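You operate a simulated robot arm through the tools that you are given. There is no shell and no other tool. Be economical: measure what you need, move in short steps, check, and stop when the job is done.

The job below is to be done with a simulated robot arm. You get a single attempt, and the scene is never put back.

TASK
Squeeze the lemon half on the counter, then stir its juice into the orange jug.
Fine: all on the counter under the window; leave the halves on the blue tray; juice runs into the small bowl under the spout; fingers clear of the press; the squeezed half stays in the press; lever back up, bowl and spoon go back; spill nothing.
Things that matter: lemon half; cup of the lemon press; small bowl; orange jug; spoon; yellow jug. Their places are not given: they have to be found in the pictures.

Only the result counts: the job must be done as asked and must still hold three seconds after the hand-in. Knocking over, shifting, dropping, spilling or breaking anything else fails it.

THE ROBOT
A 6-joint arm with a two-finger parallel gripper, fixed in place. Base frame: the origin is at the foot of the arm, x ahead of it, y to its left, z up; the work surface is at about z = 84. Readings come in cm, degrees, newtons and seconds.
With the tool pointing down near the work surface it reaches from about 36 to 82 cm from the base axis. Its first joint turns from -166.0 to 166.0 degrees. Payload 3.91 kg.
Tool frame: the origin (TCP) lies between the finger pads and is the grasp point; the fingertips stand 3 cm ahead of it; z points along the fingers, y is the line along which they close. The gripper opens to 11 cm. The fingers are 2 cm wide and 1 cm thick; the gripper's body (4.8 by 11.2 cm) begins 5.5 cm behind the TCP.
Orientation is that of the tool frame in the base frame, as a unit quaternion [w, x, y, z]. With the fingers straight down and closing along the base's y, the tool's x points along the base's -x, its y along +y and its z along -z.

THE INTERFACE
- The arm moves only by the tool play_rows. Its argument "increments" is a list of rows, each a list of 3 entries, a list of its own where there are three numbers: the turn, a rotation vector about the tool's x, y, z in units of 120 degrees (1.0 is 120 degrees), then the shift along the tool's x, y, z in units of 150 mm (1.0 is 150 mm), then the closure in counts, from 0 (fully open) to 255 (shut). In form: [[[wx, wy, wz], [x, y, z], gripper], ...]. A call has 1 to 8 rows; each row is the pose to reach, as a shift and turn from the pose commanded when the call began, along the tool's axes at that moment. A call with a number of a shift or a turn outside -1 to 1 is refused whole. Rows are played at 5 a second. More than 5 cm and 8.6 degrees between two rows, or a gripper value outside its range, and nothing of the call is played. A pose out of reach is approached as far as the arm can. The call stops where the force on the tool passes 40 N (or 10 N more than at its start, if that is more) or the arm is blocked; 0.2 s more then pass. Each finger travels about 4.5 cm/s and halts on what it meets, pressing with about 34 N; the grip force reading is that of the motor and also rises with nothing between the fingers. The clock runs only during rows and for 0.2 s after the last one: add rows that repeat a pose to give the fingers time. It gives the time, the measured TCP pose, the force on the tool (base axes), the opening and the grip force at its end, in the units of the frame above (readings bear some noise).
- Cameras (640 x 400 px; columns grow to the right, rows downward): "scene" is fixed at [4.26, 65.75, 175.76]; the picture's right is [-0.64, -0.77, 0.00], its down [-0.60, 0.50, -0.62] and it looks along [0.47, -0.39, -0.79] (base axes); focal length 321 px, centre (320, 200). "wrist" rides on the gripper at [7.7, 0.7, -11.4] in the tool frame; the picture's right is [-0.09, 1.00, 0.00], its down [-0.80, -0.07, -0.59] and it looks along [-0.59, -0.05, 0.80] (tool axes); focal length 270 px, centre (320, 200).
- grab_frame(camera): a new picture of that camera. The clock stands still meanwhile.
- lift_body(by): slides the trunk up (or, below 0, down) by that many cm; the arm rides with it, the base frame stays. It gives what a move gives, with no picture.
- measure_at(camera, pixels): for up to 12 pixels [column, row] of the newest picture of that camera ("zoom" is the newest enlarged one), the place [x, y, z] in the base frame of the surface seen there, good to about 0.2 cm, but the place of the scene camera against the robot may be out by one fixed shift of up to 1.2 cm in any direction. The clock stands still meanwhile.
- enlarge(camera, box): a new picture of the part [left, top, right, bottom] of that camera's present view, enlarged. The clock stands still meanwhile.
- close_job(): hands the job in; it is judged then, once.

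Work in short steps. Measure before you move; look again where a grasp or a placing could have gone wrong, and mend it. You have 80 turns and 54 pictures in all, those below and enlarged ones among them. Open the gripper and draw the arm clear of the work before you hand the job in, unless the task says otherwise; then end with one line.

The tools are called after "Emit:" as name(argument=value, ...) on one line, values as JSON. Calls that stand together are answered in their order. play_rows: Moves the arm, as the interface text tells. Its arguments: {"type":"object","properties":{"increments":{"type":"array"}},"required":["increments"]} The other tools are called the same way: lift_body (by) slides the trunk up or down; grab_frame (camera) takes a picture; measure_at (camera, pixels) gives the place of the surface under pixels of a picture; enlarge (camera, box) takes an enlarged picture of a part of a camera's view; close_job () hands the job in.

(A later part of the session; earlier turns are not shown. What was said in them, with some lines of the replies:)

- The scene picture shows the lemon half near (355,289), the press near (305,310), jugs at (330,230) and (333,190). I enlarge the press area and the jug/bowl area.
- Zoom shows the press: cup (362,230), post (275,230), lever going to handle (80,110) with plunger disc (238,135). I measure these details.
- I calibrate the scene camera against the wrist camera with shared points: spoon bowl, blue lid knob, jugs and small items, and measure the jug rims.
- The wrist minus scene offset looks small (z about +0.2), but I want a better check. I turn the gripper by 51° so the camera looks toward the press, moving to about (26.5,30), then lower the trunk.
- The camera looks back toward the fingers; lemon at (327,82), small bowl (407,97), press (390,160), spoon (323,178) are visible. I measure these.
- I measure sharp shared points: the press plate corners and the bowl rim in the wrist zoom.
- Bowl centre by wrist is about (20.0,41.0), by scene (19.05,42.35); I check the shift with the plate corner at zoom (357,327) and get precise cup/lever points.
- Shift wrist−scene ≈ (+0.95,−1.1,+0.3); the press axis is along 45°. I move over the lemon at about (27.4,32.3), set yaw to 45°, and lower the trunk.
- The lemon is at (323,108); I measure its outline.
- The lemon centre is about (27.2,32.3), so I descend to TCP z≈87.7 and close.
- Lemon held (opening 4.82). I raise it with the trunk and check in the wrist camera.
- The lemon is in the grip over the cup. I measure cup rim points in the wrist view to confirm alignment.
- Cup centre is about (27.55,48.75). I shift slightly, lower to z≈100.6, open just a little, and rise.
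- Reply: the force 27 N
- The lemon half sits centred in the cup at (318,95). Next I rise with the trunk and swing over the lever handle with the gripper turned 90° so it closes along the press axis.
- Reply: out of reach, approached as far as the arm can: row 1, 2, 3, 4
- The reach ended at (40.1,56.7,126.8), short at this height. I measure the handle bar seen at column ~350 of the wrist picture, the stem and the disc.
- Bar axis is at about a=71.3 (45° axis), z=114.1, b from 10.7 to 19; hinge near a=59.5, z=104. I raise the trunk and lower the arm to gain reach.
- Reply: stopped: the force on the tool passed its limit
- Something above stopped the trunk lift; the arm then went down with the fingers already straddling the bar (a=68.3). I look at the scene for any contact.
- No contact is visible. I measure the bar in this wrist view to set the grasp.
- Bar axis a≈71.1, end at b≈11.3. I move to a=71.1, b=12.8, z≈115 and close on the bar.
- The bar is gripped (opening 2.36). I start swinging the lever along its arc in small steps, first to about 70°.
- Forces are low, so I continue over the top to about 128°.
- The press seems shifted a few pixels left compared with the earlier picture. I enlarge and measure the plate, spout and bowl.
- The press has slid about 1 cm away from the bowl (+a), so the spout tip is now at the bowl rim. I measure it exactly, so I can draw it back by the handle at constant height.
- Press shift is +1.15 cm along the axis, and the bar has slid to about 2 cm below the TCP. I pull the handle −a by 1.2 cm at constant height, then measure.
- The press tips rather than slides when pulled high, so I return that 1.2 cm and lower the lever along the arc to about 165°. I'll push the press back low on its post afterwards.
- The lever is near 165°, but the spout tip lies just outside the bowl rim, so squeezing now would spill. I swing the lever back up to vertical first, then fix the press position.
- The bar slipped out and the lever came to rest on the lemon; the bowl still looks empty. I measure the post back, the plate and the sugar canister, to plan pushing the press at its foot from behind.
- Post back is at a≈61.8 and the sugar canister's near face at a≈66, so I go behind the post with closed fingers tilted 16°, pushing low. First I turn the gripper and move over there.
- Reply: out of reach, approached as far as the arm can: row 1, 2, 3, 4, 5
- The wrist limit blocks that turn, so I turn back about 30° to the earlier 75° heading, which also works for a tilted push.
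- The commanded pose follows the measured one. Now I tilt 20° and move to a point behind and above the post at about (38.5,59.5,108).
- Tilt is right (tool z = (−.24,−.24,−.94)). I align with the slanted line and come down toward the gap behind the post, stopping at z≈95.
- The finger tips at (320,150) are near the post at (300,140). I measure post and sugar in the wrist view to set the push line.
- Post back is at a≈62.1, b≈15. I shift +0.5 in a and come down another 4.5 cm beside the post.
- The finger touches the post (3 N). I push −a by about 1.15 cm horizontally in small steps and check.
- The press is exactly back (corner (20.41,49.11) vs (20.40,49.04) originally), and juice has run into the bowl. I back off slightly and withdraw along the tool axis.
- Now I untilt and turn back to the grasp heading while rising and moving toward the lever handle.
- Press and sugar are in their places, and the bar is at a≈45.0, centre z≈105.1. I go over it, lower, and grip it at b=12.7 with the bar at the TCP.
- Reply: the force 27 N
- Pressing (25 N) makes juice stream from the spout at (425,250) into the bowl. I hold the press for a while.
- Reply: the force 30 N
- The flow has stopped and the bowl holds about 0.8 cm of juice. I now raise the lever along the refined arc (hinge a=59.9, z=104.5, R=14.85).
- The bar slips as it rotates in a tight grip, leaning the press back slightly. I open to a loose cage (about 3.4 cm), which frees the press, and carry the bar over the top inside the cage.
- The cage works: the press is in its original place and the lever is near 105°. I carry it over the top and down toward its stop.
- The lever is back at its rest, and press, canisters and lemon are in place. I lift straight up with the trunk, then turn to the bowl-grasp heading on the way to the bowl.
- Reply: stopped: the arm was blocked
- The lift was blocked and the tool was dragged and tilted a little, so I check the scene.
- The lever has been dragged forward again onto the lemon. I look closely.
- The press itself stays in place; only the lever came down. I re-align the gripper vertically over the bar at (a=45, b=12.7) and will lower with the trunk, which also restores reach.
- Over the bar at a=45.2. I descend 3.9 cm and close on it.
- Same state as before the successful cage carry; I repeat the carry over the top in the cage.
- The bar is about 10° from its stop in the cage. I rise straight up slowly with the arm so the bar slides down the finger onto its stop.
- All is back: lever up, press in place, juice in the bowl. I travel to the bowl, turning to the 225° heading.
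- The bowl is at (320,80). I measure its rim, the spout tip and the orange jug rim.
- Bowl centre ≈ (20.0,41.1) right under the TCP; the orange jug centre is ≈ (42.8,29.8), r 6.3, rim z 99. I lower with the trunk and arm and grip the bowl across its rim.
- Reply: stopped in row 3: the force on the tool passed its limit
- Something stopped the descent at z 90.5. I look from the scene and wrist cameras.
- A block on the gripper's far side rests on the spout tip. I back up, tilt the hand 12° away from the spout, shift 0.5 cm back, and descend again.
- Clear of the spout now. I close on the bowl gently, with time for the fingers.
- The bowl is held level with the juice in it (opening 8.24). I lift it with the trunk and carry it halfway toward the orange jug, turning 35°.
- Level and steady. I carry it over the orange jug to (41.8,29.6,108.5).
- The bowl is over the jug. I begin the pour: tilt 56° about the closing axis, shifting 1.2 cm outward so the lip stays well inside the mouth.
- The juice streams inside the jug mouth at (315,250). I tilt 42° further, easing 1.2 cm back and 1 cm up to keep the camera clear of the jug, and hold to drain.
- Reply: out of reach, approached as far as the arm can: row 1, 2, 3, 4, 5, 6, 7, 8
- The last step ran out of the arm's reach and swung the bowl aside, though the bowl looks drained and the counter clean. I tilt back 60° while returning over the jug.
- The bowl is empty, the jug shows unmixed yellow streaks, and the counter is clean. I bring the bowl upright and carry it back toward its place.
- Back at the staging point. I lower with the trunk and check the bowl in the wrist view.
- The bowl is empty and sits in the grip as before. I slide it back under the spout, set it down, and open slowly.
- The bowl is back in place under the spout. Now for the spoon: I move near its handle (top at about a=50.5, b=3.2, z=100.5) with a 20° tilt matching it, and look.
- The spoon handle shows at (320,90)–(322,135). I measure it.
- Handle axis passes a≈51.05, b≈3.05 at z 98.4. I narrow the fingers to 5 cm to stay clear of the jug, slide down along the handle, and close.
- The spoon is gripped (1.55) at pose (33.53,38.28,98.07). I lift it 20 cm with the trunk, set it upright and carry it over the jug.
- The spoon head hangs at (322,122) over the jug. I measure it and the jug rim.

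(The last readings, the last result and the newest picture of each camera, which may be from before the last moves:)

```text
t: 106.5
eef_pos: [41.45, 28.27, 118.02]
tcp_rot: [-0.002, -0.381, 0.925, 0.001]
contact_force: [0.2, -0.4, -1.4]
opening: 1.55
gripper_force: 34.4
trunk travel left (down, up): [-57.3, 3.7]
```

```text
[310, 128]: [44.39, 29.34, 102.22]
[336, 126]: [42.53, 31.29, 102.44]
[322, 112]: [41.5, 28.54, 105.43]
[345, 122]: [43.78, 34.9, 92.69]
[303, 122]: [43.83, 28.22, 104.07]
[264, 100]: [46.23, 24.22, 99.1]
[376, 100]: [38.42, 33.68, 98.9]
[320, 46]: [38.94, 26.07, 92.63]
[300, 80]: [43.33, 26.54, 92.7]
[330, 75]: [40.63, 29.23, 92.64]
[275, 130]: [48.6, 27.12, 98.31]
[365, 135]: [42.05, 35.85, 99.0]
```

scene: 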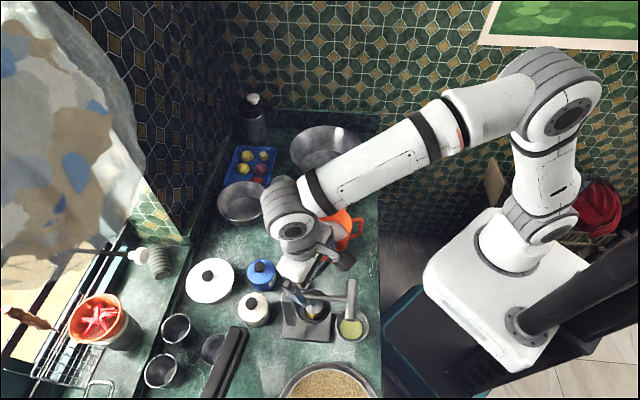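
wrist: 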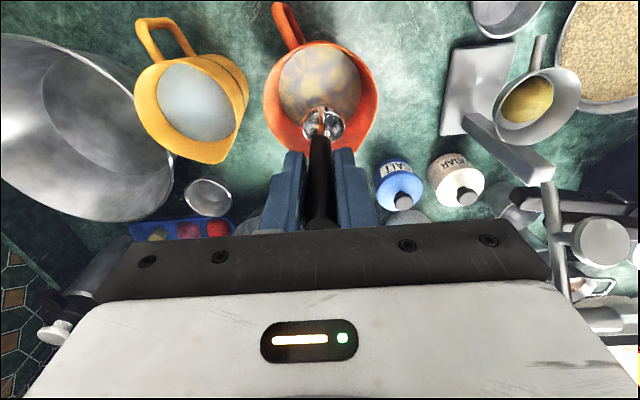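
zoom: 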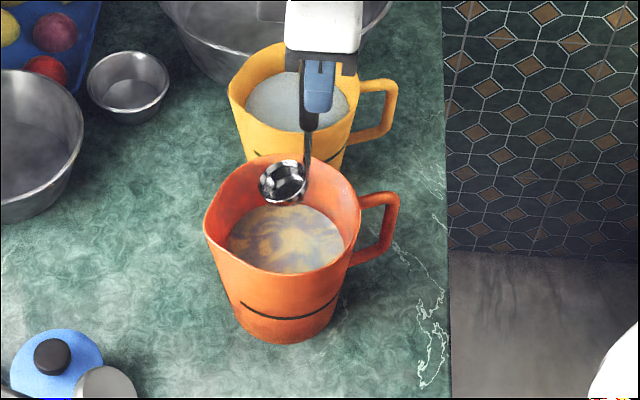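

The head is near the jug centre (0.7 cm far). I correct, lower the spoon into the liquid, and stir two slow circles of 1.6 cm radius.

Emit:
play_rows(increments=[[[0, 0, 0], [0.047, 0, 0.1], 255], [[0, 0, 0], [0.047, 0, 0.3], 255], [[0, 0, 0], [0.047, 0, 0.5], 255], [[0, 0, 0], [0.047, 0, 0.7], 255], [[0, 0, 0], [0.047, 0, 0.85], 255], [[0, 0, 0], [0.047, 0, 0.933], 255]])

Emit:
play_rows(increments=[[[0, 0, 0], [0.107, 0, 0], 255], [[0, 0, 0], [0.076, 0.076, 0], 255], [[0, 0, 0], [0, 0.107, 0], 255], [[0, 0, 0], [-0.076, 0.076, 0], 255], [[0, 0, 0], [-0.107, 0, 0], 255], [[0, 0, 0], [-0.076, -0.076, 0], 255], [[0, 0, 0], [0, -0.107, 0], 255], [[0, 0, 0], [0.076, -0.076, 0], 255]])

Emit:
play_rows(increments=[[[0, 0, 0], [0.031, 0.076, 0], 255], [[0, 0, 0], [0, 0.152, 0], 255], [[0, 0, 0], [-0.076, 0.183, 0], 255], [[0, 0, 0], [-0.152, 0.152, 0], 255], [[0, 0, 0], [-0.183, 0.076, 0], 255], [[0, 0, 0], [-0.152, 0, 0], 255], [[0, 0, 0], [-0.076, -0.031, 0], 255], [[0, 0, 0], [0, 0, 0], 255]])

Emit:
enlarge(camera="scene", box=[260, 160, 420, 280])

```text
t: 108.0
eef_pos: [41.03, 27.86, 103.98]
tcp_rot: [-0.002, -0.38, 0.925, 0.002]
contact_force: [-0.3, 0.1, -0.7]
opening: 1.54
gripper_force: 33.8
trunk travel left (down, up): [-57.3, 3.7]
```

```text
t: 109.8
eef_pos: [40.91, 26.34, 104.04]
tcp_rot: [-0.002, -0.382, 0.924, 0.001]
contact_force: [-0.9, 0.3, -0.6]
opening: 1.56
gripper_force: 34.1
trunk travel left (down, up): [-57.3, 3.7]
```

```text
t: 111.5
eef_pos: [41.03, 26.44, 104.21]
tcp_rot: [-0.002, -0.381, 0.925, 0.001]
contact_force: [-0.2, 0.4, -0.5]
opening: 1.57
gripper_force: 34.0
trunk travel left (down, up): [-57.3, 3.7]
```

```text
3.33 times, centred on (340, 220) of scene
```

zoom: 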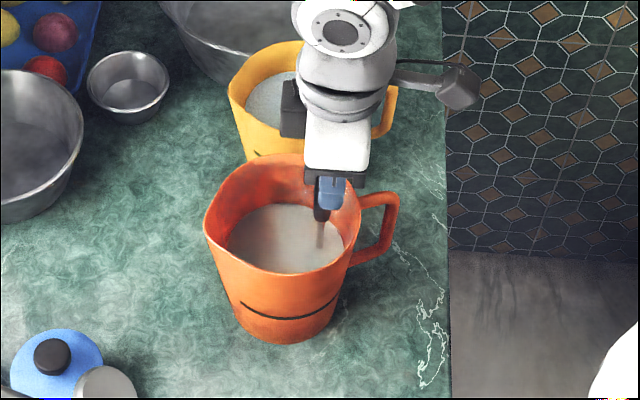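

The streaks are gone: the jug is mixed. I make one more circle, then raise the spoon at the centre and let it drip over the jug.

Emit:
play_rows(increments=[[[0, 0, 0], [0.031, 0.076, 0], 255], [[0, 0, 0], [0, 0.152, 0], 255], [[0, 0, 0], [-0.076, 0.183, 0], 255], [[0, 0, 0], [-0.152, 0.152, 0], 255], [[0, 0, 0], [-0.183, 0.076, 0], 255], [[0, 0, 0], [-0.152, 0, 0], 255], [[0, 0, 0], [-0.076, -0.031, 0], 255], [[0, 0, 0], [-0.076, 0.076, 0], 255]])

Emit:
play_rows(increments=[[[0, 0, 0], [0, 0, -0.1], 255], [[0, 0, 0], [0, 0, -0.25], 255], [[0, 0, 0], [0, 0, -0.42], 255], [[0, 0, 0], [0, 0, -0.6], 255], [[0, 0, 0], [0, 0, -0.78], 255], [[0, 0, 0], [0, 0, -0.94], 255], [[0, 0, 0], [0, 0, -0.94], 255], [[0, 0, 0], [0, 0, -0.94], 255]])

Emit:
play_rows(increments=[[[0, 0, 0], [0, 0, 0], 255], [[0, 0, 0], [0, 0, 0], 255], [[0, 0, 0], [0, 0, 0], 255], [[0, 0, 0], [0, 0, 0], 255], [[0, 0, 0], [0, 0, 0], 255], [[0, 0, 0], [0, 0, 0], 255], [[0, 0, 0], [0, 0, 0], 255], [[0, 0, 0], [0, 0, 0], 255]])

```text
t: 113.3
eef_pos: [40.98, 27.93, 103.97]
tcp_rot: [-0.001, -0.38, 0.925, 0.001]
contact_force: [-0.4, 0.1, -1.3]
opening: 1.57
gripper_force: 34.3
trunk travel left (down, up): [-57.3, 3.7]
```

```text
t: 115.2
eef_pos: [40.77, 27.79, 117.87]
tcp_rot: [-0.002, -0.381, 0.925, 0.001]
contact_force: [-0.5, 0.1, -0.4]
opening: 1.58
gripper_force: 33.6
trunk travel left (down, up): [-57.3, 3.7]
```

```text
t: 117.0
eef_pos: [40.95, 27.63, 117.9]
tcp_rot: [-0.002, -0.38, 0.925, 0.002]
contact_force: [0.2, 0.2, -1.5]
opening: 1.56
gripper_force: 33.9
trunk travel left (down, up): [-57.3, 3.7]
```

Now I carry the spoon back with its 20° lean and lower it to its old spot with the trunk.

Emit:
play_rows(increments=[[[0, 0, 0], [-0.01, 0.06, 0], 255], [[0, 0, 0], [-0.03, 0.18, -0.003], 255], [[0, 0, 0], [-0.06, 0.33, -0.006], 255], [[0, -0.02, 0], [-0.09, 0.5, -0.009], 255], [[0, -0.07, 0], [-0.12, 0.65, -0.011], 255], [[0, -0.12, 0], [-0.14, 0.77, -0.013], 255], [[0, -0.17, 0], [-0.151, 0.83, -0.013], 255], [[0, -0.17, 0], [-0.151, 0.844, -0.013], 255]])

Emit:
lift_body(by=-17)

```text
t: 118.8
eef_pos: [33.48, 38.34, 118.34]
tcp_rot: [0.163, -0.375, 0.91, 0.068]
contact_force: [-0.1, -0.4, -1.4]
opening: 1.55
gripper_force: 34.2
trunk travel left (down, up): [-57.3, 3.7]
```

```text
t: 120.7
eef_pos: [33.51, 38.31, 101.38]
tcp_rot: [0.163, -0.375, 0.91, 0.069]
contact_force: [-0.9, 0.0, -0.6]
opening: 1.55
gripper_force: 33.5
trunk travel left (down, up): [-40.3, 20.7]
```

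Position matches the grasp spot. I lower the last 3.3 cm, open slowly to 5 cm, and look.

Emit:
play_rows(increments=[[[0, 0, 0], [0.03, 0, 0.08], 255], [[0, 0, 0], [0.055, 0, 0.148], 255], [[0, 0, 0], [0.072, 0, 0.193], 255], [[0, 0, 0], [0.077, 0, 0.205], 255], [[0, 0, 0], [0.077, 0, 0.205], 255], [[0, 0, 0], [0.077, 0, 0.205], 215], [[0, 0, 0], [0.077, 0, 0.205], 180], [[0, 0, 0], [0.077, 0, 0.205], 139]])

Emit:
enlarge(camera="scene", box=[260, 220, 380, 320])

```text
t: 122.5
eef_pos: [33.43, 38.31, 98.1]
tcp_rot: [0.162, -0.375, 0.91, 0.068]
contact_force: [-0.1, -0.2, -0.7]
opening: 5.02
gripper_force: 0.1
trunk travel left (down, up): [-40.3, 20.7]
```

```text
4.00 times, centred on (320, 270) of scene
```

zoom: 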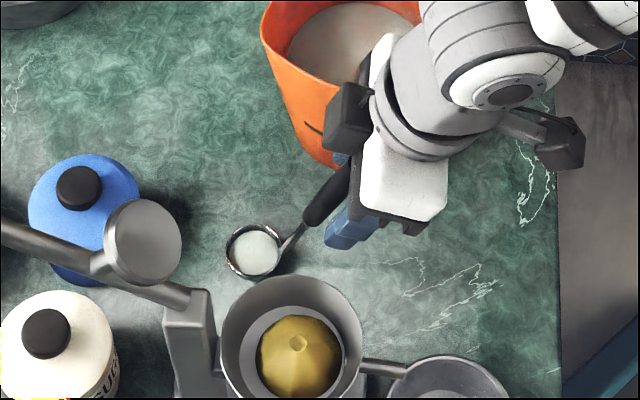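

The spoon stands at its old spot with only a little of the mixture in its cup, and nothing is spilled. I withdraw up along the handle.

Emit:
play_rows(increments=[[[0, 0, 0], [0, 0, -0.1], 139], [[0, 0, 0], [0, 0, -0.25], 139], [[0, 0, 0], [0, 0, -0.45], 139], [[0, 0, 0], [0, 0, -0.7], 139], [[0, 0, 0], [0, 0, -0.95], 0], [[0, 0, 0], [0.05, 0, -0.97], 0]])

Emit:
lift_body(by=12)

Emit:
grab_frame(camera="scene")

Emit:
enlarge(camera="scene", box=[220, 220, 400, 350])

```text
t: 123.9
eef_pos: [29.4, 34.17, 111.49]
tcp_rot: [0.162, -0.375, 0.91, 0.069]
contact_force: [-0.7, -0.2, -0.3]
opening: 10.29
gripper_force: 0.0
trunk travel left (down, up): [-40.3, 20.7]
```

```text
t: 125.4
eef_pos: [29.45, 34.11, 123.38]
tcp_rot: [0.162, -0.375, 0.91, 0.069]
contact_force: [0.9, -0.1, 0.4]
opening: 11.0
gripper_force: 0.0
trunk travel left (down, up): [-52.3, 8.7]
```

```text
2 pictures are left
```

scene: 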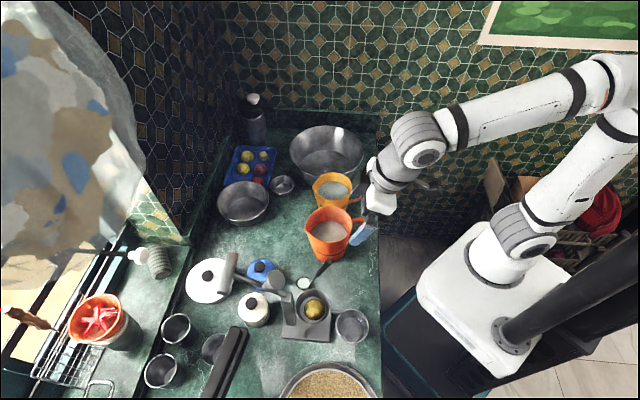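

```text
3.08 times, centred on (310, 285) of scene
```

zoom: 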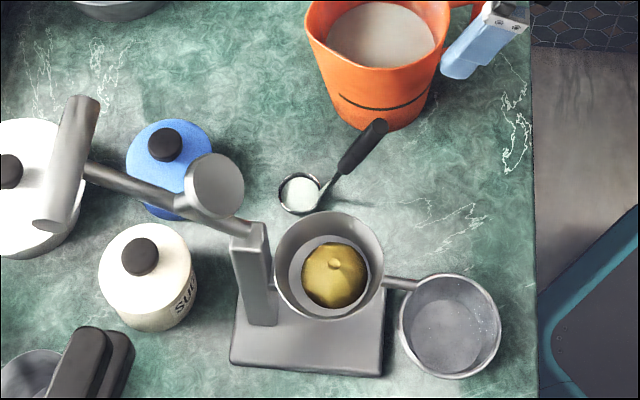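

The last picture shows the lever up, the squeezed half in the press, the bowl back under the spout, the spoon standing in its place, the jug mixed and the counter clean. The gripper is open and clear, so I hand the job in.

Emit:
close_job()

```text
The job is handed in.
```

I squeezed the lemon half, stirred its juice into the orange jug, and put the bowl, spoon and lever back with no spill visible; the press slipped about 1 cm during the squeeze (I pushed it back), and the spoon cup still holds a little of the mixture.
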